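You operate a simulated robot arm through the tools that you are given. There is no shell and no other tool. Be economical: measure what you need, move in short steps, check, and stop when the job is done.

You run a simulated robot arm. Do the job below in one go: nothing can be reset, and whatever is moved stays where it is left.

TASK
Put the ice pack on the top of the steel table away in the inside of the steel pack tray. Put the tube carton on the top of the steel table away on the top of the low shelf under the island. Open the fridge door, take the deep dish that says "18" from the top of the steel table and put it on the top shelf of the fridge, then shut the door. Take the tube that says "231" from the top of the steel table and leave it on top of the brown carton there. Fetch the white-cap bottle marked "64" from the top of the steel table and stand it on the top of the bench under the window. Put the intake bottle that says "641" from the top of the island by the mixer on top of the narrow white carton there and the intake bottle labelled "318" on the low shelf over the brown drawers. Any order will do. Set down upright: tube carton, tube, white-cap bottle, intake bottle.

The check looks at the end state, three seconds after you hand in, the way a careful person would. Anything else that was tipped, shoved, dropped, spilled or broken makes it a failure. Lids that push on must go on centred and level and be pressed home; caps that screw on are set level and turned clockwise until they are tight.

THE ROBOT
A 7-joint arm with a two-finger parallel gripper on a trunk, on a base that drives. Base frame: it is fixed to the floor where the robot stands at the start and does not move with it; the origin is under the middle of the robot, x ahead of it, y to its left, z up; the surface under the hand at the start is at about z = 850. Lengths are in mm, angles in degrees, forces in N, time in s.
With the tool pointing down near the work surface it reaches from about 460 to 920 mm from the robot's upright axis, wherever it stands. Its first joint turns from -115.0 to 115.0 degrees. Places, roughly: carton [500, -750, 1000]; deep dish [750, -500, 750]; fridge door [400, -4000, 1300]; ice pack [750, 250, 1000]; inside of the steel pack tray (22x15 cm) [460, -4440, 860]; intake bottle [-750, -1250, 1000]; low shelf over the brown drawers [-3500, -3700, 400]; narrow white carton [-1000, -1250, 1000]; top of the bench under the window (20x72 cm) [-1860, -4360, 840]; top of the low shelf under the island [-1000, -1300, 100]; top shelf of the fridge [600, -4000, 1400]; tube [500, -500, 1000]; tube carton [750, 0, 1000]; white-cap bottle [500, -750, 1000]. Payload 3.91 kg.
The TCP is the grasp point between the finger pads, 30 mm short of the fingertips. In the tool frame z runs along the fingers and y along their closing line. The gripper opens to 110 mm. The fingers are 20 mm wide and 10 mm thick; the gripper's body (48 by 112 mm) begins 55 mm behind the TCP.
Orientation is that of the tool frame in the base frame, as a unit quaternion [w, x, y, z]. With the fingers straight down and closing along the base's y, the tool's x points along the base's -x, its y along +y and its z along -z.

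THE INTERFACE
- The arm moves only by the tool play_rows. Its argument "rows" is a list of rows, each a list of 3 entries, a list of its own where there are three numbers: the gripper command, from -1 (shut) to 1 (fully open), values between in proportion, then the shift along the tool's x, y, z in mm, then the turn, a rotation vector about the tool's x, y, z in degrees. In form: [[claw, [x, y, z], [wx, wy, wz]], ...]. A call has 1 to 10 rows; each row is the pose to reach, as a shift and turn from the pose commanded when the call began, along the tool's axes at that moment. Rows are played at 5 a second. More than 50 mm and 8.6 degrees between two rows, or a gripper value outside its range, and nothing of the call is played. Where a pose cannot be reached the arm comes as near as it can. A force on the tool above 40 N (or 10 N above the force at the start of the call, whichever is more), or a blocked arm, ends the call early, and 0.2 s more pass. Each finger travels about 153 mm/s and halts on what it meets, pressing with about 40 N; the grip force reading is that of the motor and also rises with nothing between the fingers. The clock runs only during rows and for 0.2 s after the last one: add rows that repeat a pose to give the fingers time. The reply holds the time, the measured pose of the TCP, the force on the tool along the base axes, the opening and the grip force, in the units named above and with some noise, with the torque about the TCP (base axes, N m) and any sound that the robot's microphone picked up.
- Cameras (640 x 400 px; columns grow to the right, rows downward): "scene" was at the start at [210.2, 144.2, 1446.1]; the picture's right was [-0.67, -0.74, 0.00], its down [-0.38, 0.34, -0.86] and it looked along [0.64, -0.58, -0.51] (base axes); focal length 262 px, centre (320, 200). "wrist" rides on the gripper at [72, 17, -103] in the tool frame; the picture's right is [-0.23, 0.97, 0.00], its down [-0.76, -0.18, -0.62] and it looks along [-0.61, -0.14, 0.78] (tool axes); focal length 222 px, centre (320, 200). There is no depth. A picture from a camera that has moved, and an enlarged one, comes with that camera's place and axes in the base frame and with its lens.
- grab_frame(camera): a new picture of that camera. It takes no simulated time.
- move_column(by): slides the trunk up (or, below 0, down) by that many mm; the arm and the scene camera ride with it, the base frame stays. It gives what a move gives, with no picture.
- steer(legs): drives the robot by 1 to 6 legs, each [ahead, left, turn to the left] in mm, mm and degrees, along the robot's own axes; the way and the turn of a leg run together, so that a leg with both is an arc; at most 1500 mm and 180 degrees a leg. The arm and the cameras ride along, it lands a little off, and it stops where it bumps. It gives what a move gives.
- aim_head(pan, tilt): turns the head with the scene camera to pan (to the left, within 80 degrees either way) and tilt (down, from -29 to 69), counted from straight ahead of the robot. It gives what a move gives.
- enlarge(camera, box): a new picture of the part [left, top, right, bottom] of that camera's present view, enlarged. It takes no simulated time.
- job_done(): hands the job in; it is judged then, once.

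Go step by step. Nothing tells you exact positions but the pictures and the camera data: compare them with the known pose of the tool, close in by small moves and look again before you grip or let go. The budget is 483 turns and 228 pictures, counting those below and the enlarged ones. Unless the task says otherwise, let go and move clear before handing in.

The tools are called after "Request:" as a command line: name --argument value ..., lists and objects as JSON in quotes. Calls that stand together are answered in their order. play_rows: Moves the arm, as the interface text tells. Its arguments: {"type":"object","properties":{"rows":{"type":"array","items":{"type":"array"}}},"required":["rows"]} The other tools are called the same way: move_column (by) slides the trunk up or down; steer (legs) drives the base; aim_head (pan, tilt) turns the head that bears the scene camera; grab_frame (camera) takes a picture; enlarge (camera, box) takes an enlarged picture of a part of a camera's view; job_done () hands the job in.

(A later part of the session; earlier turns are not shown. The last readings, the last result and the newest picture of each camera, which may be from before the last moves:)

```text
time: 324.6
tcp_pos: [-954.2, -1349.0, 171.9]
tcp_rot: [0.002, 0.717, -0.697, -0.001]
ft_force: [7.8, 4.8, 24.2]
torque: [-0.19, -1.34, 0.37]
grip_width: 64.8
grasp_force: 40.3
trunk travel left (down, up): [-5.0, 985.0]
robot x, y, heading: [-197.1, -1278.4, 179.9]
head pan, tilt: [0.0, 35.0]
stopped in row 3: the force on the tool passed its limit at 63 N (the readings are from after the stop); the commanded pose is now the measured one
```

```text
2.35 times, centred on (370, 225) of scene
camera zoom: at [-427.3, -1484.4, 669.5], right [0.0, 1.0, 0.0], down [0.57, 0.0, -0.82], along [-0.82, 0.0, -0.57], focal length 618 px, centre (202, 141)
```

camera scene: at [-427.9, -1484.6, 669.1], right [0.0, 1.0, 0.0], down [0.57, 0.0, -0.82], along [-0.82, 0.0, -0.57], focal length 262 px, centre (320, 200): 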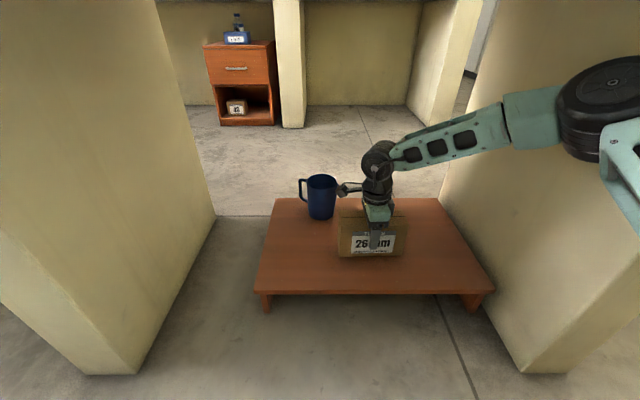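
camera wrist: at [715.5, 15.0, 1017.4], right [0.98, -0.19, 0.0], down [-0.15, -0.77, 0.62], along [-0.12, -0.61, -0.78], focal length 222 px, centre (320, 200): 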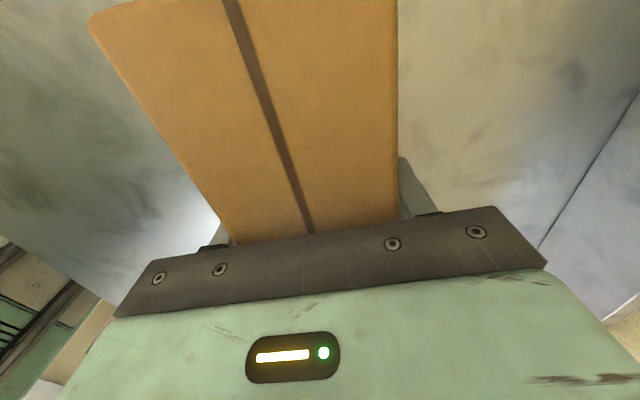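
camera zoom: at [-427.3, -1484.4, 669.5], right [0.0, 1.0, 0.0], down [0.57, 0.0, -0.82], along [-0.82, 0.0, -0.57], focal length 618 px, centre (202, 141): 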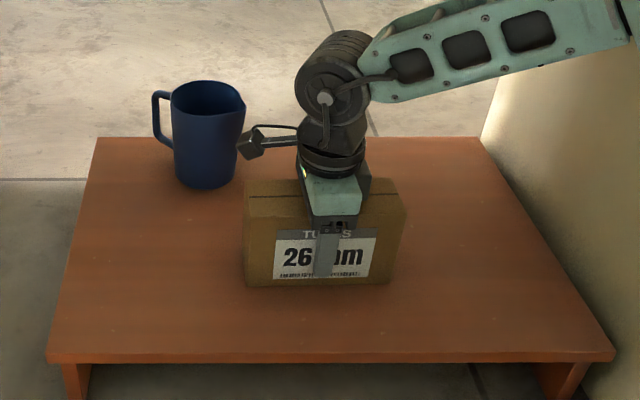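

The carton is on the shelf. I relieve slightly, open, and raise the hand a bit.

Request:
play_rows --rows '[[0, [0, 0, -1.5], [0, 0, 0]], [0, [0, 0, -1.5], [0, 0, 0]], [0.8, [0, 0, -1.5], [0, 0, 0]], [0.8, [0, 0, -1.5], [0, 0, 0]], [0.8, [0, 0, -1.5], [0, 0, 0]], [0.8, [0, 0, -40], [0, 0, 0]], [0.8, [0, 0, -85], [0, 0, 0]], [0.8, [0, 0, -100], [0, 0, 0]]]'

Request:
grab_frame --camera "scene"

```text
time: 326.4
tcp_pos: [-952.7, -1352.4, 266.7]
tcp_rot: [0.0, 0.721, -0.693, 0.001]
ft_force: [0.4, -1.0, 0.2]
torque: [-0.05, 0.02, 0.03]
grip_width: 99.0
grasp_force: 0.1
trunk travel left (down, up): [-5.0, 985.0]
robot x, y, heading: [-202.8, -1279.1, 179.9]
head pan, tilt: [0.0, 35.0]
```

```text
94 pictures are left
camera scene: at [-428.5, -1486.6, 667.7], right [0.0, 1.0, 0.0], down [0.57, 0.0, -0.82], along [-0.82, 0.0, -0.57], focal length 262 px, centre (320, 200)
```

scene: 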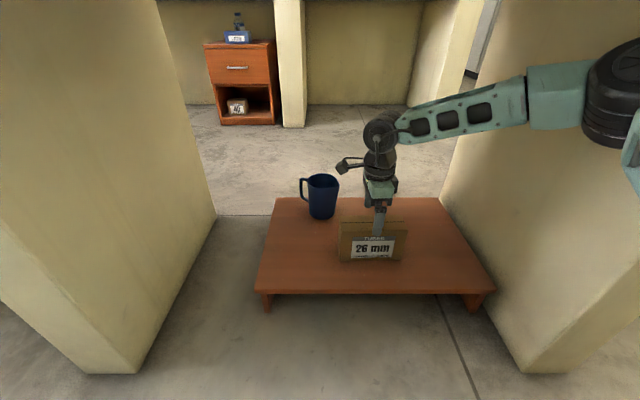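

The tube carton stands on the low shelf. I back out and retract the arm into the aisle.

Request:
steer --legs '[[-155, 0, 0]]'

Request:
play_rows --rows '[[0.8, [0, -45, 0], [0, 0, 0]], [0.8, [0, -90, 0], [0, 0, 0]], [0.8, [0, -135, 0], [0, 0, 0]], [0.8, [0, -180, 0], [0, 0, 0]], [0.8, [0, -225, 0], [0, 0, 0]], [0.8, [0, -260, 0], [0, 0, 0]]]'

Request:
grab_frame --camera "scene"

Request:
move_column --by 400

Request:
move_column --by 400

```text
time: 327.1
tcp_pos: [-949.5, -1353.0, 271.3]
tcp_rot: [0.002, 0.721, -0.693, 0.0]
ft_force: [0.4, -0.4, 0.4]
torque: [0.01, -0.01, -0.02]
grip_width: 98.7
grasp_force: 0.0
trunk travel left (down, up): [-5.0, 985.0]
robot x, y, heading: [-197.7, -1277.2, 179.8]
head pan, tilt: [0.0, 35.0]
stopped in leg 1: the robot was blocked; the commanded pose is now the measured one
```

```text
time: 328.5
tcp_pos: [-679.6, -1348.8, 246.1]
tcp_rot: [-0.011, 0.727, -0.686, 0.024]
ft_force: [0.1, -0.1, -0.9]
torque: [0.0, 0.0, -0.02]
grip_width: 99.3
grasp_force: 0.0
trunk travel left (down, up): [-5.0, 985.0]
robot x, y, heading: [-192.9, -1278.9, -179.9]
head pan, tilt: [0.0, 35.0]
```

```text
93 pictures are left
camera scene: at [-429.9, -1486.3, 659.0], right [0.0, 1.0, 0.0], down [0.58, 0.0, -0.81], along [-0.81, 0.0, -0.58], focal length 262 px, centre (320, 200)
```

scene: 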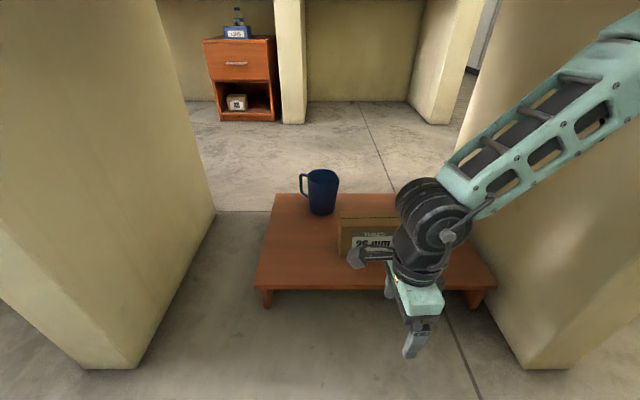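

```text
time: 332.6
tcp_pos: [-675.2, -1353.0, 249.0]
tcp_rot: [-0.013, 0.728, -0.684, 0.03]
ft_force: [-0.3, -0.3, -0.4]
torque: [0.01, -0.01, 0.0]
grip_width: 99.3
grasp_force: 0.1
trunk travel left (down, up): [0.0, 990.0]
robot x, y, heading: [-194.0, -1281.1, -179.8]
head pan, tilt: [0.0, 35.0]
stopped: the arm was blocked; the commanded pose is now the measured one
```

```text
time: 336.6
tcp_pos: [-668.9, -1356.9, 250.7]
tcp_rot: [-0.015, 0.73, -0.683, 0.039]
ft_force: [0.0, -0.2, 0.6]
torque: [-0.03, 0.03, -0.04]
grip_width: 98.9
grasp_force: 0.1
trunk travel left (down, up): [-4.0, 986.0]
robot x, y, heading: [-192.4, -1285.9, -179.7]
head pan, tilt: [0.0, 35.0]
stopped: the arm was blocked; the commanded pose is now the measured one
```

Something on the arm is blocked near the slab or panel. I look toward the elbow before doing anything more.

Request:
aim_head --pan -50 --tilt 0

Request:
grab_frame --camera "scene"

Request:
aim_head --pan -10 --tilt -20

Request:
grab_frame --camera "scene"

```text
time: 337.8
tcp_pos: [-669.9, -1357.3, 251.6]
tcp_rot: [-0.015, 0.729, -0.683, 0.037]
ft_force: [0.2, 0.5, 0.4]
torque: [-0.06, 0.0, -0.03]
grip_width: 99.1
grasp_force: 0.1
trunk travel left (down, up): [-4.0, 986.0]
robot x, y, heading: [-193.1, -1281.5, -180.0]
head pan, tilt: [-50.0, 0.0]
```

```text
92 pictures are left
camera scene: at [-393.2, -1418.3, 723.6], right [0.77, 0.64, 0.0], down [0.0, 0.0, -1.0], along [-0.64, 0.77, 0.0], focal length 262 px, centre (320, 200)
```

scene: 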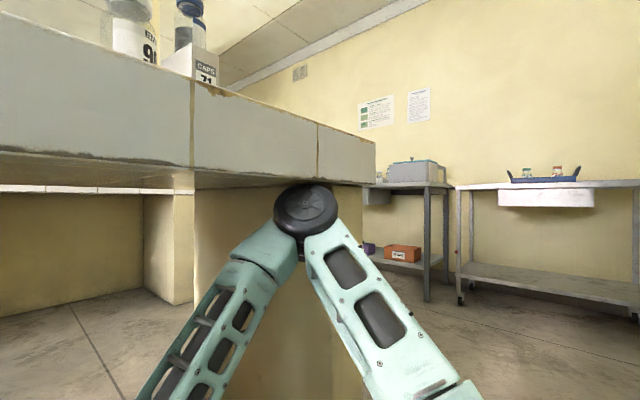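

```text
time: 338.8
tcp_pos: [-670.7, -1356.2, 251.3]
tcp_rot: [-0.015, 0.729, -0.683, 0.038]
ft_force: [-0.3, 0.1, 0.4]
torque: [0.02, -0.04, -0.01]
grip_width: 98.9
grasp_force: 0.1
trunk travel left (down, up): [-4.0, 986.0]
robot x, y, heading: [-193.2, -1283.1, 180.2]
head pan, tilt: [-10.0, -20.0]
```

```text
91 pictures are left
camera scene: at [-410.3, -1474.0, 752.8], right [0.17, 0.98, 0.0], down [-0.33, 0.06, -0.94], along [-0.93, 0.16, 0.34], focal length 262 px, centre (320, 200)
```

scene: 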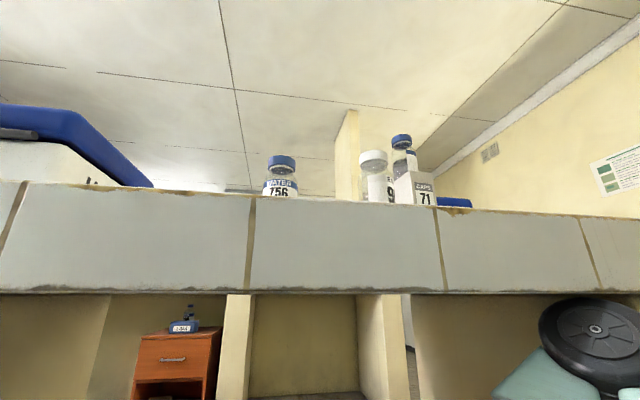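

The elbow is wedged under the slab edge by the north panel; everything on the island is still standing. I lower the hand in the free space in front of the shelf, to bring the elbow down.

Request:
play_rows --rows '[[0.8, [0, 0, 25], [0, 0, 0]], [0.8, [0, 0, 50], [0, 0, 0]], [0.8, [0, 0, 75], [0, 0, 0]], [0.8, [0, 0, 100], [0, 0, 0]], [0.8, [0, 0, 125], [0, 0, 0]], [0.8, [0, 0, 125], [0, 0, 0]]]'

Request:
aim_head --pan -50 --tilt 0

Request:
grab_frame --camera "scene"

```text
time: 340.2
tcp_pos: [-661.9, -1359.9, 129.5]
tcp_rot: [-0.011, 0.729, -0.684, 0.035]
ft_force: [-0.7, 0.2, 0.5]
torque: [-0.01, 0.0, 0.0]
grip_width: 98.9
grasp_force: 0.0
trunk travel left (down, up): [-4.0, 986.0]
robot x, y, heading: [-196.0, -1281.9, 179.9]
head pan, tilt: [-10.0, -20.0]
```

```text
time: 341.3
tcp_pos: [-662.7, -1360.6, 128.5]
tcp_rot: [-0.012, 0.729, -0.683, 0.035]
ft_force: [-0.3, 0.0, 0.5]
torque: [-0.01, -0.01, 0.01]
grip_width: 99.0
grasp_force: 0.0
trunk travel left (down, up): [-4.0, 986.0]
robot x, y, heading: [-189.4, -1283.5, 179.9]
head pan, tilt: [-50.0, 0.0]
```

```text
90 pictures are left
camera scene: at [-391.4, -1417.9, 724.6], right [0.77, 0.64, 0.0], down [0.0, 0.0, -1.0], along [-0.64, 0.77, 0.0], focal length 262 px, centre (320, 200)
```

scene: 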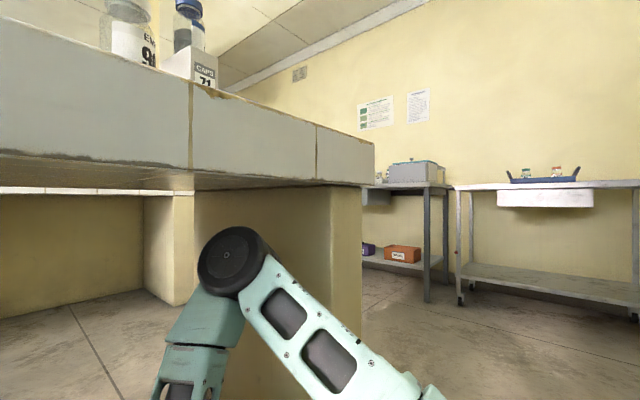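

The elbow is free. I back the base out.

Request:
steer --legs '[[-150, 0, 0]]'

Request:
grab_frame --camera "scene"

```text
time: 342.7
tcp_pos: [-516.2, -1361.0, 129.8]
tcp_rot: [-0.012, 0.73, -0.682, 0.034]
ft_force: [0.3, -1.3, -0.3]
torque: [-0.01, 0.01, 0.03]
grip_width: 98.7
grasp_force: 0.0
trunk travel left (down, up): [-4.0, 986.0]
robot x, y, heading: [-43.8, -1281.5, -179.9]
head pan, tilt: [-50.0, 0.0]
```

```text
89 pictures are left
camera scene: at [-243.0, -1418.2, 724.5], right [0.76, 0.64, 0.0], down [0.0, 0.0, -1.0], along [-0.64, 0.76, 0.0], focal length 262 px, centre (320, 200)
```

scene: 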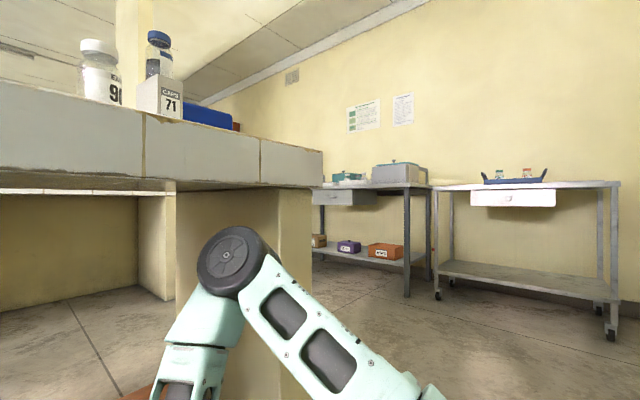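

Request:
steer --legs '[[-35, 0, 0]]'

Request:
move_column --by 300

Request:
grab_frame --camera "scene"

```text
time: 343.5
tcp_pos: [-478.2, -1361.2, 128.5]
tcp_rot: [-0.012, 0.73, -0.683, 0.034]
ft_force: [-0.1, -0.4, -0.8]
torque: [0.01, 0.03, -0.02]
grip_width: 99.0
grasp_force: 0.0
trunk travel left (down, up): [-4.0, 986.0]
robot x, y, heading: [-11.7, -1281.0, -180.0]
head pan, tilt: [-50.0, 0.0]
```

```text
time: 346.5
tcp_pos: [-479.1, -1360.9, 429.1]
tcp_rot: [-0.012, 0.73, -0.682, 0.034]
ft_force: [0.2, 0.9, 1.0]
torque: [-0.01, -0.01, 0.01]
grip_width: 98.7
grasp_force: 0.0
trunk travel left (down, up): [-304.0, 686.0]
robot x, y, heading: [-12.3, -1281.0, -179.7]
head pan, tilt: [-50.0, 0.0]
```

```text
88 pictures are left
camera scene: at [-207.6, -1418.1, 1024.5], right [0.76, 0.64, 0.0], down [0.0, 0.0, -1.0], along [-0.64, 0.76, 0.0], focal length 262 px, centre (320, 200)
```

scene: 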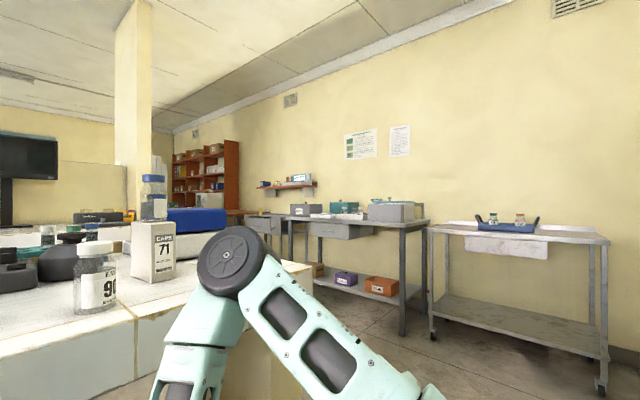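

Clear. I raise the trunk the rest, then go for the ice pack.

Request:
move_column --by 400

Request:
move_column --by 170

Request:
steer --legs '[[110, 0, 0], [0, -1080, 0], [0, 0, 180]]'

Request:
aim_head --pan 0 --tilt 35

Request:
grab_frame --camera "scene"

```text
time: 350.4
tcp_pos: [-479.0, -1361.4, 828.8]
tcp_rot: [-0.013, 0.73, -0.682, 0.035]
ft_force: [-0.4, 0.8, -0.3]
torque: [0.01, -0.01, 0.01]
grip_width: 99.0
grasp_force: 0.0
trunk travel left (down, up): [-704.0, 286.0]
robot x, y, heading: [-11.8, -1282.6, -180.0]
head pan, tilt: [-50.0, 0.0]
```

```text
time: 352.3
tcp_pos: [-479.6, -1361.0, 999.6]
tcp_rot: [-0.012, 0.73, -0.682, 0.034]
ft_force: [1.1, 0.1, -0.1]
torque: [0.0, -0.01, 0.0]
grip_width: 98.6
grasp_force: 0.1
trunk travel left (down, up): [-874.0, 116.0]
robot x, y, heading: [-6.4, -1285.5, -179.9]
head pan, tilt: [-50.0, 0.0]
```

```text
time: 366.0
tcp_pos: [354.3, -117.8, 998.3]
tcp_rot: [-0.034, 0.688, 0.724, -0.012]
ft_force: [-0.4, -0.4, 0.2]
torque: [0.0, 0.02, -0.01]
grip_width: 99.1
grasp_force: 0.0
trunk travel left (down, up): [-874.0, 116.0]
robot x, y, heading: [-115.2, -186.7, -0.6]
head pan, tilt: [-50.0, 0.0]
```

```text
time: 367.2
tcp_pos: [353.5, -117.1, 999.0]
tcp_rot: [-0.034, 0.688, 0.725, -0.012]
ft_force: [0.1, 0.3, -0.9]
torque: [-0.04, -0.04, 0.0]
grip_width: 99.0
grasp_force: 0.1
trunk travel left (down, up): [-874.0, 116.0]
robot x, y, heading: [-113.1, -190.9, -0.8]
head pan, tilt: [0.0, 35.0]
```

```text
87 pictures are left
camera scene: at [117.7, 12.0, 1538.4], right [-0.01, -1.0, 0.0], down [-0.57, 0.01, -0.82], along [0.82, -0.01, -0.57], focal length 262 px, centre (320, 200)
```

scene: 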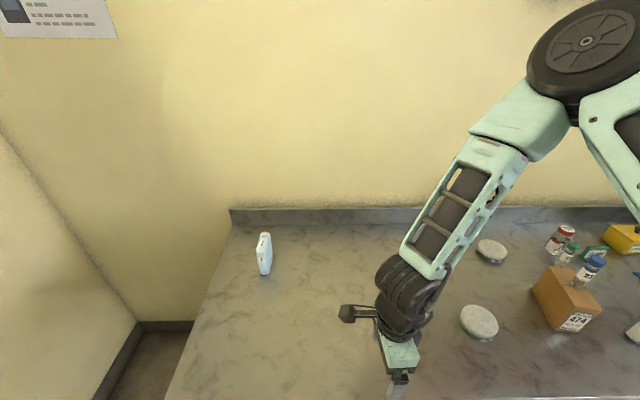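

Request:
enlarge --camera "scene" --box '[220, 215, 310, 295]'

```text
5.00 times, centred on (265, 255) of scene
camera zoom: at [117.7, 12.0, 1538.4], right [-0.01, -1.0, 0.0], down [-0.57, 0.01, -0.82], along [0.82, -0.01, -0.57], focal length 1312 px, centre (595, -75)
```

zoom: 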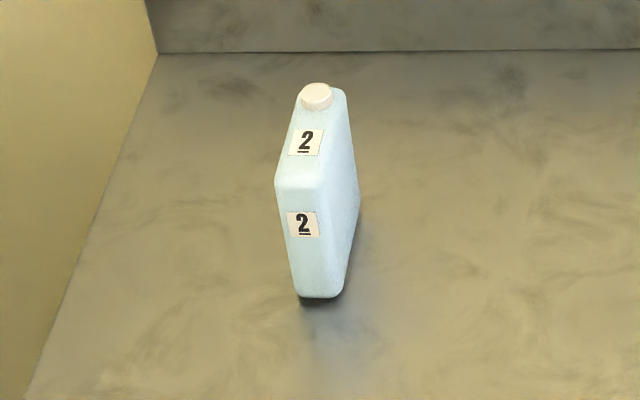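

The ice pack stands at about (722,183): 85 mm long in x, about 32 mm thick in y, 104 tall. I move the base closer and turn the hand back to close along y above it.

Request:
steer --legs '[[105, 150, 0.8]]'

Request:
play_rows --rows '[[0.8, [14, 25.9, -12.3], [-0.15, -0.42, -8.5]], [0.8, [28, 51.7, -24.6], [-0.3, -0.84, -17]], [0.7, [42, 77.6, -36.9], [-0.45, -1.26, -25.5]], [0.6, [56, 103.5, -49.2], [-0.6, -1.68, -34]], [0.5, [70, 129.3, -61.5], [-0.75, -2.1, -42.5]], [0.5, [84, 155.2, -73.8], [-0.9, -2.5, -51]], [0.5, [98, 181, -86.1], [-1.05, -2.9, -59.5]], [0.5, [112, 207, -98.4], [-1.2, -3.3, -68]], [0.5, [126, 232.8, -110.7], [-1.35, -3.8, -76.5]], [0.5, [140.6, 258.7, -123], [-1.5, -4.2, -85]]]'

Request:
grab_frame --camera "wrist"

```text
time: 368.7
tcp_pos: [458.7, 38.9, 999.3]
tcp_rot: [-0.034, 0.683, 0.729, -0.012]
ft_force: [-0.4, 0.1, 0.8]
torque: [0.01, 0.0, -0.01]
grip_width: 99.0
grasp_force: 0.1
trunk travel left (down, up): [-874.0, 116.0]
robot x, y, heading: [-9.8, -39.1, 0.1]
head pan, tilt: [0.0, 35.0]
```

```text
time: 370.9
tcp_pos: [714.7, 190.5, 1108.6]
tcp_rot: [-0.001, 0.01, 1.0, 0.0]
ft_force: [-0.2, -0.9, 0.2]
torque: [-0.03, 0.0, 0.02]
grip_width: 82.6
grasp_force: 0.0
trunk travel left (down, up): [-874.0, 116.0]
robot x, y, heading: [-8.8, -40.5, 0.2]
head pan, tilt: [0.0, 35.0]
```

```text
85 pictures are left
camera wrist: at [643.2, 209.1, 1211.8], right [0.25, 0.97, 0.0], down [0.76, -0.19, 0.62], along [0.6, -0.15, -0.78], focal length 222 px, centre (320, 200)
```

wrist: 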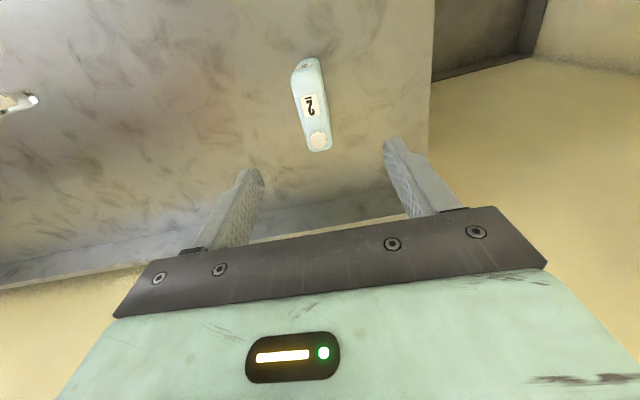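

Pack centre is (714,184). I descend over it and close gently.

Request:
play_rows --rows '[[0.2, [1, -6.5, 40], [0, 0, 0]], [0.2, [1, -6.5, 85], [0, 0, 0]], [0.2, [1, -6.5, 130], [0, 0, 0]], [0.2, [1, -6.5, 165], [0, 0, 0]], [0.2, [1, -6.5, 192], [0, 0, 0]], [0.2, [1, -6.5, 192], [0, 0, 0]], [-0.5, [1, -6.5, 192], [0, 0, 0]], [-0.5, [1, -6.5, 192], [0, 0, 0]], [-0.5, [1, -6.5, 192], [0, 0, 0]]]'

Request:
grab_frame --camera "wrist"

```text
time: 372.9
tcp_pos: [714.1, 186.4, 919.3]
tcp_rot: [-0.002, 0.01, 1.0, 0.0]
ft_force: [-0.8, 0.3, -0.9]
torque: [0.08, -0.04, 0.0]
grip_width: 32.1
grasp_force: 39.8
trunk travel left (down, up): [-874.0, 116.0]
robot x, y, heading: [-14.3, -40.5, -0.0]
head pan, tilt: [0.0, 35.0]
```

```text
84 pictures are left
camera wrist: at [643.0, 204.6, 1021.9], right [0.25, 0.97, 0.0], down [0.76, -0.19, 0.62], along [0.6, -0.15, -0.78], focal length 222 px, centre (320, 200)
```

wrist: 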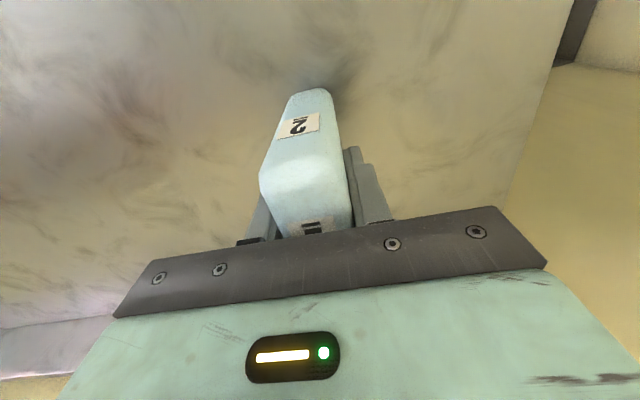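

Ice pack gripped. I lift it, turn down the aisle and drive toward the fridge corner.

Request:
play_rows --rows '[[-0.5, [0, 0, -40], [0, 0, 0]], [-0.5, [0, 0, -85], [0, 0, 0]], [-0.5, [0, 0, -130], [0, 0, 0]], [-0.5, [0, 0, -175], [0, 0, 0]], [-0.5, [0, 0, -220], [0, 0, 0]], [-0.5, [0, 0, -265], [0, 0, 0]], [-0.5, [0, 0, -285], [0, 0, 0]], [-0.5, [0, 0, -285], [0, 0, 0]]]'

Request:
steer --legs '[[-130, 0, 0], [0, 0, -90], [1400, 0, 0], [1500, 0, 0]]'

Request:
aim_head --pan 30 --tilt 25

Request:
grab_frame --camera "scene"

```text
time: 374.7
tcp_pos: [714.4, 186.5, 1203.1]
tcp_rot: [-0.001, 0.011, 1.0, 0.0]
ft_force: [-0.2, 0.2, -2.7]
torque: [-0.01, 0.03, 0.0]
grip_width: 32.0
grasp_force: 40.3
trunk travel left (down, up): [-874.0, 116.0]
robot x, y, heading: [-13.6, -37.6, 0.4]
head pan, tilt: [0.0, 35.0]
```

```text
time: 393.5
tcp_pos: [272.3, -3672.5, 1203.2]
tcp_rot: [-0.001, 0.687, 0.726, 0.0]
ft_force: [-0.6, 0.1, -2.9]
torque: [0.04, 0.0, -0.02]
grip_width: 31.8
grasp_force: 39.7
trunk travel left (down, up): [-874.0, 116.0]
robot x, y, heading: [-6.1, -2965.9, -85.6]
head pan, tilt: [0.0, 35.0]
```

```text
time: 394.5
tcp_pos: [272.5, -3672.8, 1202.9]
tcp_rot: [0.0, 0.687, 0.726, 0.0]
ft_force: [-0.5, -0.4, -2.2]
torque: [0.05, 0.0, 0.04]
grip_width: 31.8
grasp_force: 40.1
trunk travel left (down, up): [-874.0, 116.0]
robot x, y, heading: [-10.0, -2966.8, -85.4]
head pan, tilt: [30.0, 25.0]
```

```text
83 pictures are left
camera scene: at [260.5, -3167.5, 1554.1], right [-0.83, -0.56, 0.0], down [-0.24, 0.35, -0.91], along [0.51, -0.75, -0.42], focal length 262 px, centre (320, 200)
```

scene: 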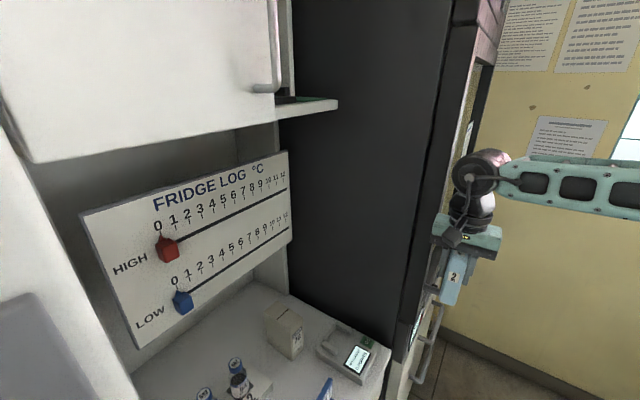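

I'm a bit close to the left side. I correct position and heading, then look at the fridge and tray from further out.

Request:
steer --legs '[[0, -200, 0], [450, 0, -5]]'

Request:
aim_head --pan 45 --tilt 25

Request:
grab_frame --camera "scene"

```text
time: 398.3
tcp_pos: [26.3, -4145.8, 1202.9]
tcp_rot: [0.0, 0.717, 0.697, 0.0]
ft_force: [0.2, 0.1, -3.4]
torque: [0.0, -0.01, -0.02]
grip_width: 31.7
grasp_force: 40.4
trunk travel left (down, up): [-874.0, 116.0]
robot x, y, heading: [-195.0, -3418.4, -90.6]
head pan, tilt: [30.0, 25.0]
```

```text
time: 399.1
tcp_pos: [24.9, -4147.0, 1202.0]
tcp_rot: [-0.002, 0.718, 0.696, 0.002]
ft_force: [-1.2, -0.7, -3.6]
torque: [0.01, 0.0, 0.0]
grip_width: 31.9
grasp_force: 40.1
trunk travel left (down, up): [-874.0, 116.0]
robot x, y, heading: [-191.8, -3417.9, -90.5]
head pan, tilt: [45.0, 25.0]
```

```text
82 pictures are left
camera scene: at [76.7, -3626.3, 1554.1], right [-0.71, -0.7, 0.0], down [-0.3, 0.3, -0.91], along [0.64, -0.65, -0.42], focal length 262 px, centre (320, 200)
```

scene: 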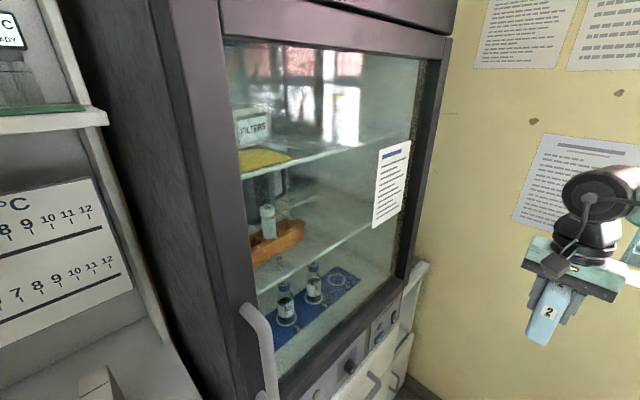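

Request:
aim_head --pan 40 --tilt 55

Request:
grab_frame --camera "scene"

```text
time: 400.1
tcp_pos: [26.9, -4146.3, 1202.9]
tcp_rot: [-0.001, 0.717, 0.697, 0.001]
ft_force: [0.6, 0.2, -2.6]
torque: [0.05, 0.04, -0.02]
grip_width: 32.1
grasp_force: 39.3
trunk travel left (down, up): [-874.0, 116.0]
robot x, y, heading: [-197.7, -3419.7, -90.4]
head pan, tilt: [40.0, 55.0]
```

```text
81 pictures are left
camera scene: at [58.0, -3616.2, 1510.2], right [-0.77, -0.64, 0.0], down [-0.52, 0.63, -0.57], along [0.37, -0.44, -0.82], focal length 262 px, centre (320, 200)
```

scene: 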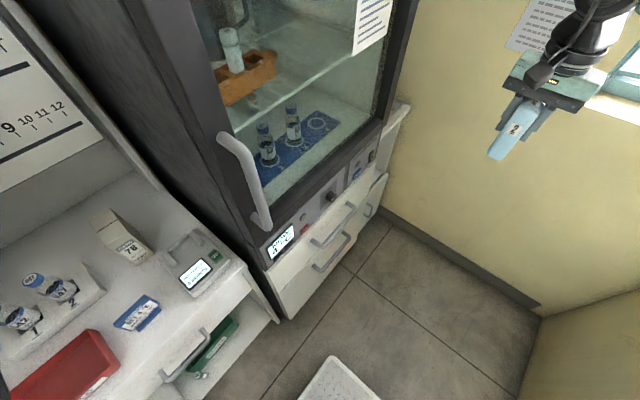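

The tray should be on the narrow top between the fridge and the window wall. I retract the arm, turn left 45° and move up to see it.

Request:
play_rows --rows '[[-0.5, [35, -30, 0], [0, 0, 0]], [-0.5, [70, -60, 0], [0, 0, 0]], [-0.5, [105, -90, 0], [0, 0, 0]], [-0.5, [140, -120, 0], [0, 0, 0]], [-0.5, [175, -150, 0], [0, 0, 0]], [-0.5, [211, -180, 0], [0, 0, 0]], [-0.5, [211, -180, 0], [0, 0, 0]]]'

Request:
steer --legs '[[0, 0, 45], [400, -390, 0]]'

Request:
aim_head --pan 0 --tilt 40

Request:
grab_frame --camera "scene"

```text
time: 401.6
tcp_pos: [-150.4, -3929.2, 1200.1]
tcp_rot: [0.0, 0.718, 0.696, 0.001]
ft_force: [0.3, 0.4, -2.6]
torque: [0.02, 0.02, 0.05]
grip_width: 31.3
grasp_force: 39.6
trunk travel left (down, up): [-874.0, 116.0]
robot x, y, heading: [-193.2, -3414.2, -90.7]
head pan, tilt: [40.0, 55.0]
```

```text
time: 406.9
tcp_pos: [200.4, -4307.2, 1199.7]
tcp_rot: [-0.002, 0.398, 0.917, -0.001]
ft_force: [0.2, 1.0, -3.0]
torque: [0.0, -0.03, 0.01]
grip_width: 31.8
grasp_force: 40.2
trunk travel left (down, up): [-874.0, 116.0]
robot x, y, heading: [-196.9, -3975.2, -45.3]
head pan, tilt: [40.0, 55.0]
```

```text
time: 408.0
tcp_pos: [200.1, -4307.8, 1201.5]
tcp_rot: [-0.001, 0.397, 0.918, 0.001]
ft_force: [-0.2, 0.1, -3.2]
torque: [-0.02, 0.02, -0.01]
grip_width: 31.8
grasp_force: 39.5
trunk travel left (down, up): [-874.0, 116.0]
robot x, y, heading: [-198.1, -3973.4, -45.5]
head pan, tilt: [0.0, 40.0]
```

```text
80 pictures are left
camera scene: at [114.5, -3993.6, 1530.8], right [-0.71, -0.7, 0.0], down [-0.45, 0.46, -0.77], along [0.54, -0.55, -0.64], focal length 262 px, centre (320, 200)
```

scene: 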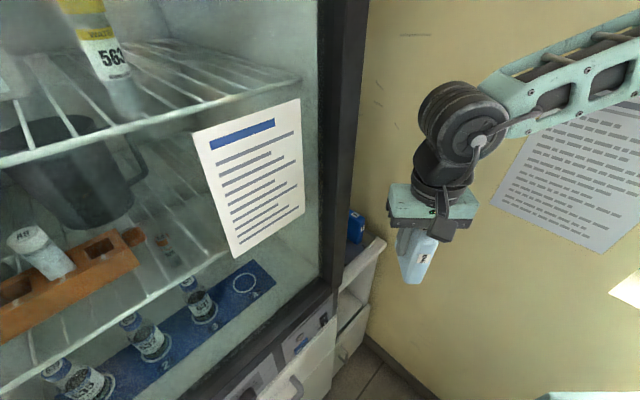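

The tray top lies between the fridge side (y about -4374) and the wall (about -4572). I turn the hand to point along +x and bring it in front of the gap to look with the wrist camera.

Request:
play_rows --rows '[[-0.5, [-28, -1, 7], [0, 0, -6.7]], [-0.5, [-56, -2, 14], [0, 0, -13.4]], [-0.5, [-84, -3, 21], [0, 0, -20.1]], [-0.5, [-112, -4, 28], [0, 0, -26.8]], [-0.5, [-140, -5, 35], [0, 0, -33.5]], [-0.5, [-168, -5, 42], [0, 0, -40.2]], [-0.5, [-196, -6, 50], [0, 0, -47]], [-0.5, [-196, -6, 50], [0, 0, -47]]]'

Request:
grab_frame --camera "wrist"

Request:
grab_frame --camera "scene"

```text
time: 409.8
tcp_pos: [325.2, -4446.3, 1164.3]
tcp_rot: [0.003, -0.001, 1.0, -0.012]
ft_force: [-0.6, 0.7, -2.8]
torque: [-0.01, 0.03, -0.01]
grip_width: 32.1
grasp_force: 40.3
trunk travel left (down, up): [-874.0, 116.0]
robot x, y, heading: [-192.8, -3977.2, -45.6]
head pan, tilt: [0.0, 40.0]
```

```text
79 pictures are left
camera wrist: at [252.8, -4427.2, 1265.7], right [0.22, 0.97, -0.02], down [0.76, -0.16, 0.63], along [0.61, -0.16, -0.78], focal length 222 px, centre (320, 200)
```

wrist: 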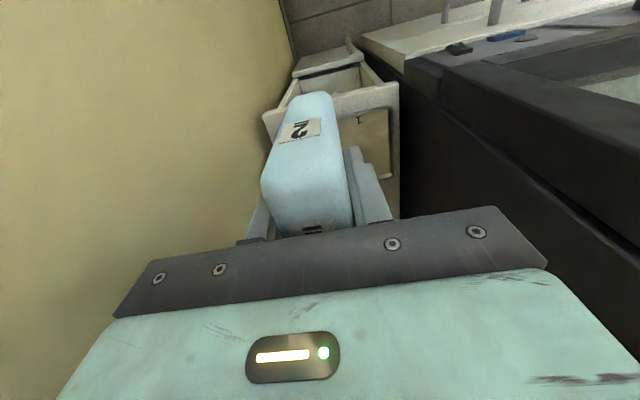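

```text
78 pictures are left
camera scene: at [107.9, -3977.6, 1532.3], right [-0.71, -0.7, 0.01], down [-0.45, 0.45, -0.77], along [0.54, -0.55, -0.63], focal length 262 px, centre (320, 200)
```

scene: 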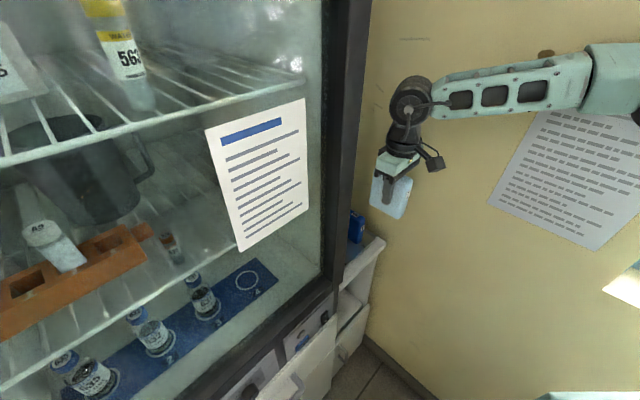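

The pose is slightly off, perhaps the elbow touches the wall. I look right.

Request:
aim_head --pan -50 --tilt 5

Request:
grab_frame --camera "scene"

```text
time: 411.0
tcp_pos: [325.6, -4443.9, 1163.3]
tcp_rot: [0.002, -0.002, 1.0, -0.011]
ft_force: [0.3, 0.5, -2.4]
torque: [-0.01, 0.03, 0.02]
grip_width: 31.9
grasp_force: 39.8
trunk travel left (down, up): [-874.0, 116.0]
robot x, y, heading: [-194.1, -3972.6, -45.7]
head pan, tilt: [-50.0, 5.0]
```

```text
77 pictures are left
camera scene: at [39.1, -4007.4, 1588.1], right [-1.0, 0.1, -0.01], down [0.01, 0.08, -1.0], along [-0.1, -0.99, -0.08], focal length 262 px, centre (320, 200)
```

scene: 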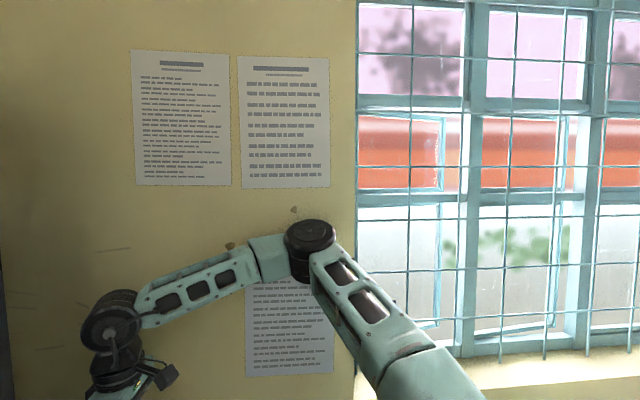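

The elbow touched the wall poster. I back the base away, then set up with the arm more stretched so the elbow stays clear.

Request:
steer --legs '[[-80, 0, 0]]'

Request:
move_column --by -80

Request:
grab_frame --camera "scene"

```text
time: 412.0
tcp_pos: [275.1, -4398.8, 1151.0]
tcp_rot: [-0.001, -0.002, 1.0, 0.0]
ft_force: [0.5, 0.6, -3.7]
torque: [0.03, 0.0, 0.02]
grip_width: 32.0
grasp_force: 40.1
trunk travel left (down, up): [-874.0, 116.0]
robot x, y, heading: [-248.7, -3918.5, -45.5]
head pan, tilt: [-50.0, 5.0]
```

```text
time: 413.2
tcp_pos: [274.2, -4397.6, 1071.3]
tcp_rot: [-0.001, -0.003, 1.0, 0.001]
ft_force: [-0.5, 0.4, -3.3]
torque: [-0.01, 0.02, 0.02]
grip_width: 31.6
grasp_force: 39.6
trunk travel left (down, up): [-794.0, 196.0]
robot x, y, heading: [-252.2, -3915.9, -45.5]
head pan, tilt: [-50.0, 5.0]
```

```text
76 pictures are left
camera scene: at [-10.1, -3967.0, 1506.6], right [-1.0, 0.1, 0.0], down [0.01, 0.09, -1.0], along [-0.1, -0.99, -0.09], focal length 262 px, centre (320, 200)
```

scene: 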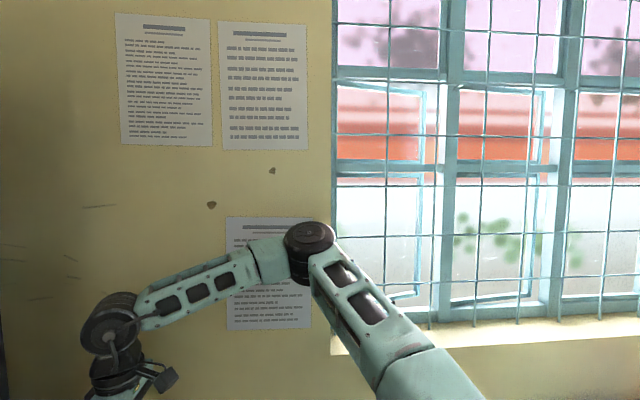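

Request:
play_rows --rows '[[-0.5, [-20, -25, -20], [0, 0, 0]], [-0.5, [-40, -50, -40], [0, 0, 0]], [-0.5, [-40, -62, -60], [0, 0, 0]], [-0.5, [-40, -62, -60], [0, 0, 0]]]'

Request:
enlarge --camera "wrist" --box '[230, 20, 450, 220]'

```text
time: 414.2
tcp_pos: [314.0, -4460.4, 1130.5]
tcp_rot: [-0.001, -0.003, 1.0, 0.001]
ft_force: [0.6, 0.2, -2.9]
torque: [0.0, 0.01, -0.02]
grip_width: 31.7
grasp_force: 40.8
trunk travel left (down, up): [-794.0, 196.0]
robot x, y, heading: [-253.0, -3918.4, -45.5]
head pan, tilt: [-50.0, 5.0]
```

```text
2.00 times, centred on (340, 120) of wrist
camera zoom: at [242.5, -4443.5, 1233.2], right [0.22, 0.97, 0.0], down [0.76, -0.18, 0.62], along [0.61, -0.14, -0.78], focal length 444 px, centre (280, 360)
```

zoom: 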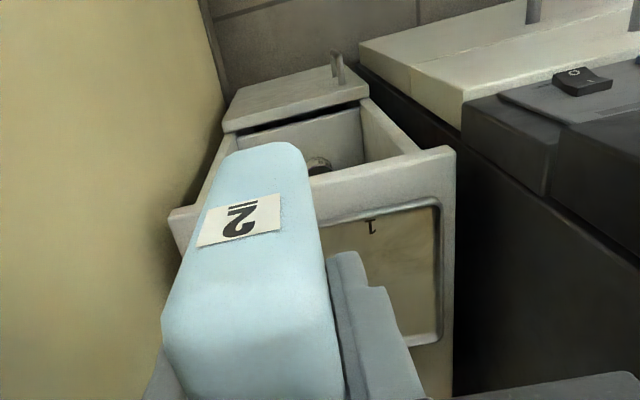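

I see the tray now: about x 390–540, y -4550…-4335, on the cabinet top behind an open drawer. I move above its middle (460,-4445).

Request:
play_rows --rows '[[-0.5, [-45, 5, 0], [0, 0, 0]], [-0.5, [-90, 10, 0], [0, 0, 0]], [-0.5, [-130, 15, 0], [0, 0, 0]], [-0.5, [-146, 15, 0], [0, 0, 0]], [-0.5, [-146, 15, 50], [0, 0, 0]], [-0.5, [-146, 15, 90], [0, 0, 0]], [-0.5, [-146, 15, 90], [0, 0, 0]]]'

Request:
grab_frame --camera "wrist"

```text
time: 415.8
tcp_pos: [385.7, -4452.9, 1121.5]
tcp_rot: [-0.001, -0.002, 1.0, 0.001]
ft_force: [-0.9, -0.3, -3.2]
torque: [-0.01, 0.05, 0.02]
grip_width: 32.1
grasp_force: 39.9
out of reach, approached as far as the arm can: row 2, 3, 4, 5, 6, 7
trunk travel left (down, up): [-794.0, 196.0]
robot x, y, heading: [-247.3, -3915.3, -45.5]
head pan, tilt: [-50.0, 5.0]
```

```text
74 pictures are left
camera wrist: at [314.2, -4436.8, 1224.8], right [0.22, 0.97, 0.0], down [0.76, -0.18, 0.62], along [0.61, -0.14, -0.78], focal length 222 px, centre (320, 200)
```

wrist: 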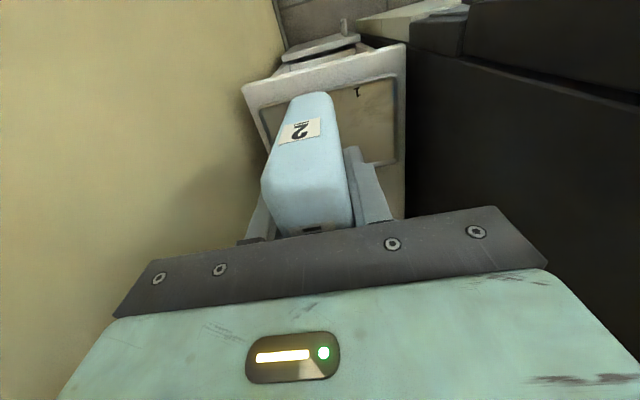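

Slightly out of reach; I bring the base closer.

Request:
steer --legs '[[82, 72, 0]]'

Request:
grab_frame --camera "wrist"

```text
time: 417.0
tcp_pos: [495.0, -4461.3, 1120.6]
tcp_rot: [-0.001, -0.001, 1.0, 0.001]
ft_force: [-0.2, -0.2, -2.4]
torque: [0.01, -0.02, -0.01]
grip_width: 31.8
grasp_force: 39.5
trunk travel left (down, up): [-794.0, 196.0]
robot x, y, heading: [-137.5, -3928.9, -45.5]
head pan, tilt: [-50.0, 5.0]
```

```text
73 pictures are left
camera wrist: at [422.8, -4445.6, 1224.9], right [0.22, 0.97, 0.0], down [0.76, -0.18, 0.62], along [0.61, -0.14, -0.78], focal length 222 px, centre (320, 200)
```

wrist: 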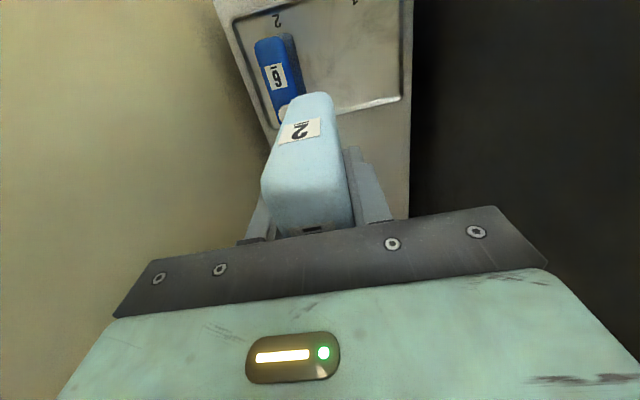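

The tray already holds a blue pack in slot 2 (wall side); slot 1 (fridge side) is free at about y=-4400. I'll set ours at (458,-4408).

Request:
play_rows --rows '[[-0.5, [18, 26, 0], [0, 0, 0]], [-0.5, [37, 53, 0], [0, 0, 0]], [-0.5, [37, 53, 40], [0, 0, 0]], [-0.5, [37, 53, 80], [0, 0, 0]], [-0.5, [37, 53, 120], [0, 0, 0]], [-0.5, [37, 53, 120], [0, 0, 0]]]'

Request:
grab_frame --camera "wrist"

```text
time: 418.4
tcp_pos: [456.4, -4406.7, 1004.0]
tcp_rot: [-0.001, -0.002, 1.0, 0.001]
ft_force: [-0.5, -0.5, -2.7]
torque: [-0.01, 0.01, 0.0]
grip_width: 31.7
grasp_force: 40.0
trunk travel left (down, up): [-794.0, 196.0]
robot x, y, heading: [-138.5, -3928.7, -45.6]
head pan, tilt: [-50.0, 5.0]
```

```text
72 pictures are left
camera wrist: at [385.9, -4390.6, 1105.7], right [0.22, 0.97, 0.0], down [0.76, -0.18, 0.62], along [0.61, -0.14, -0.78], focal length 222 px, centre (320, 200)
```

wrist: 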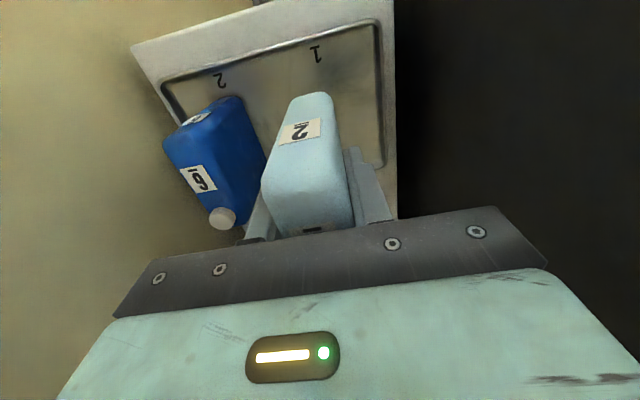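

Request:
play_rows --rows '[[-0.5, [0, 0, 35], [0, 0, 0]], [-0.5, [0, 0, 58], [0, 0, 0]], [-0.5, [0, 0, 66], [0, 0, 0]], [-0.5, [0, 0, 69], [0, 0, 0]], [-0.5, [0, 0, 69], [0, 0, 0]]]'

Request:
grab_frame --camera "wrist"

```text
time: 419.6
tcp_pos: [457.0, -4409.6, 932.7]
tcp_rot: [-0.001, -0.002, 1.0, 0.002]
ft_force: [-0.1, 1.0, -2.8]
torque: [0.06, 0.03, 0.0]
grip_width: 31.5
grasp_force: 39.8
trunk travel left (down, up): [-794.0, 196.0]
robot x, y, heading: [-139.6, -3925.1, -45.7]
head pan, tilt: [-50.0, 5.0]
```

```text
71 pictures are left
camera wrist: at [385.7, -4393.3, 1035.5], right [0.22, 0.97, 0.0], down [0.76, -0.18, 0.62], along [0.61, -0.14, -0.78], focal length 222 px, centre (320, 200)
```

wrist: 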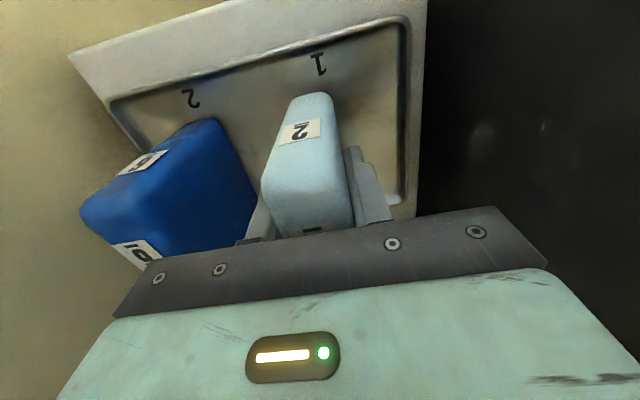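

Still a small gap; I lower in 2 mm steps.

Request:
play_rows --rows '[[-0.5, [0, 0, 3], [0, 0, 0]], [-0.5, [0, 0, 5], [0, 0, 0]], [-0.5, [0, 0, 7], [0, 0, 0]], [-0.5, [0, 0, 7], [0, 0, 0]]]'

```text
time: 420.6
tcp_pos: [456.2, -4408.1, 925.1]
tcp_rot: [-0.001, -0.002, 1.0, 0.0]
ft_force: [0.4, 0.9, -4.0]
torque: [0.07, 0.05, 0.01]
grip_width: 31.7
grasp_force: 40.0
trunk travel left (down, up): [-794.0, 196.0]
robot x, y, heading: [-137.6, -3928.0, -45.6]
head pan, tilt: [-50.0, 5.0]
```

Request:
play_rows --rows '[[-0.5, [0, 0, 3], [0, 0, 0]], [-0.5, [0, 0, 6], [0, 0, 0]], [-0.5, [0, 0, 9], [0, 0, 0]], [-0.5, [0, 0, 9], [0, 0, 0]]]'

Request:
grab_frame --camera "wrist"

```text
time: 421.6
tcp_pos: [456.7, -4408.1, 920.1]
tcp_rot: [0.002, -0.002, 1.0, 0.0]
ft_force: [2.0, 0.0, 29.7]
torque: [-0.04, -0.13, 0.0]
grip_width: 30.9
grasp_force: 40.5
trunk travel left (down, up): [-794.0, 196.0]
robot x, y, heading: [-136.7, -3931.0, -45.3]
head pan, tilt: [-50.0, 5.0]
```

```text
70 pictures are left
camera wrist: at [385.0, -4391.7, 1022.2], right [0.22, 0.97, 0.0], down [0.76, -0.18, 0.63], along [0.61, -0.14, -0.78], focal length 222 px, centre (320, 200)
```

wrist: 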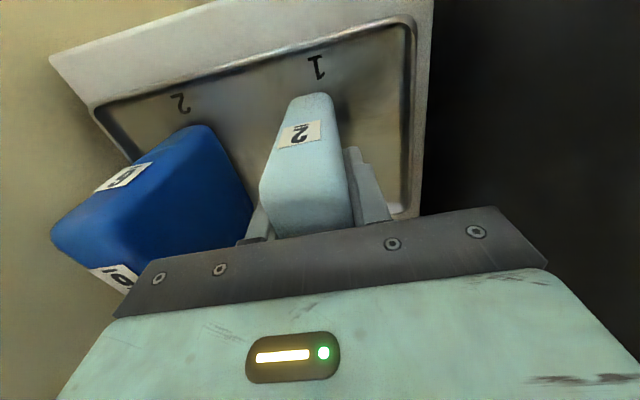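

Contact with the tray floor. I relieve, open to 60 mm and rise.

Request:
play_rows --rows '[[-0.5, [0, 0, -3], [0, 0, 0]], [-0.5, [0, 0, -3], [0, 0, 0]], [0.0, [0, 0, -3], [0, 0, 0]], [0.0, [0, 0, -3], [0, 0, 0]], [0.0, [0, 0, -40], [0, 0, 0]], [0.0, [0, 0, -85], [0, 0, 0]], [0.0, [0, 0, -130], [0, 0, 0]], [0.0, [0, 0, -175], [0, 0, 0]], [0.0, [0, 0, -200], [0, 0, 0]]]'

Request:
grab_frame --camera "wrist"

```text
time: 423.6
tcp_pos: [459.9, -4409.4, 1117.0]
tcp_rot: [-0.002, -0.002, 1.0, 0.0]
ft_force: [0.2, 0.4, -0.8]
torque: [-0.04, -0.01, 0.03]
grip_width: 54.9
grasp_force: 0.1
trunk travel left (down, up): [-794.0, 196.0]
robot x, y, heading: [-139.3, -3929.2, -45.5]
head pan, tilt: [-50.0, 5.0]
```

```text
69 pictures are left
camera wrist: at [388.1, -4392.7, 1220.7], right [0.22, 0.97, 0.0], down [0.76, -0.18, 0.62], along [0.61, -0.14, -0.78], focal length 222 px, centre (320, 200)
```

wrist: 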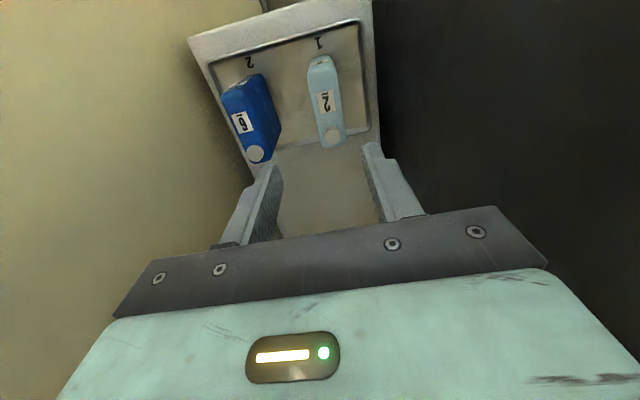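

The ice pack stands in slot 1. I withdraw the hand straight out of the gap, then back away to see the fridge door.

Request:
play_rows --rows '[[0.0, [45, 0, 0], [0, 0, 0]], [0.0, [90, 0, 0], [0, 0, 0]], [0.0, [135, 0, 0], [0, 0, 0]], [0.0, [180, 0, 0], [0, 0, 0]], [0.0, [210, 0, 0], [0, 0, 0]]]'

Request:
steer --legs '[[-250, 180, 0], [-150, 150, 0]]'

Request:
aim_head --pan 10 --tilt 20

Request:
grab_frame --camera "scene"

```text
time: 424.8
tcp_pos: [249.0, -4410.2, 1118.3]
tcp_rot: [-0.001, -0.002, 1.0, 0.001]
ft_force: [0.8, 0.2, -0.2]
torque: [0.0, 0.01, -0.02]
grip_width: 54.9
grasp_force: 0.1
trunk travel left (down, up): [-794.0, 196.0]
robot x, y, heading: [-140.7, -3927.8, -45.5]
head pan, tilt: [-50.0, 5.0]
```

```text
time: 428.1
tcp_pos: [208.3, -3896.6, 1117.6]
tcp_rot: [-0.001, -0.004, 1.0, 0.0]
ft_force: [-0.2, 0.5, 0.7]
torque: [0.0, -0.03, -0.02]
grip_width: 54.8
grasp_force: 0.0
trunk travel left (down, up): [-794.0, 196.0]
robot x, y, heading: [-183.7, -3416.3, -45.3]
head pan, tilt: [-50.0, 5.0]
```

```text
time: 429.4
tcp_pos: [206.9, -3896.6, 1116.9]
tcp_rot: [-0.001, -0.004, 1.0, 0.001]
ft_force: [-0.3, 0.2, 0.3]
torque: [-0.02, -0.01, -0.02]
grip_width: 55.0
grasp_force: 0.1
trunk travel left (down, up): [-794.0, 196.0]
robot x, y, heading: [-180.9, -3414.2, -45.1]
head pan, tilt: [10.0, 20.0]
```

```text
68 pictures are left
camera scene: at [140.6, -3424.4, 1482.3], right [-0.58, -0.82, 0.0], down [-0.28, 0.2, -0.94], along [0.77, -0.54, -0.34], focal length 262 px, centre (320, 200)
```

scene: 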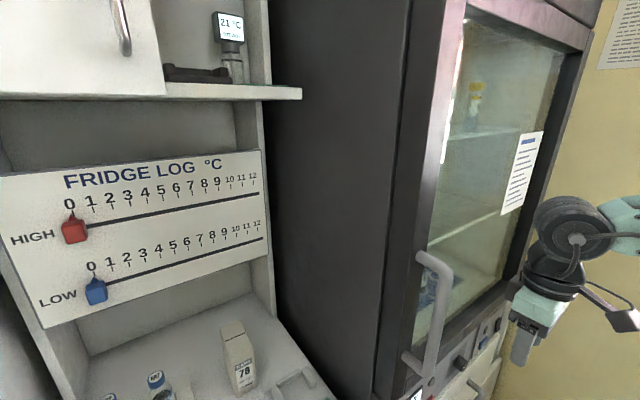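

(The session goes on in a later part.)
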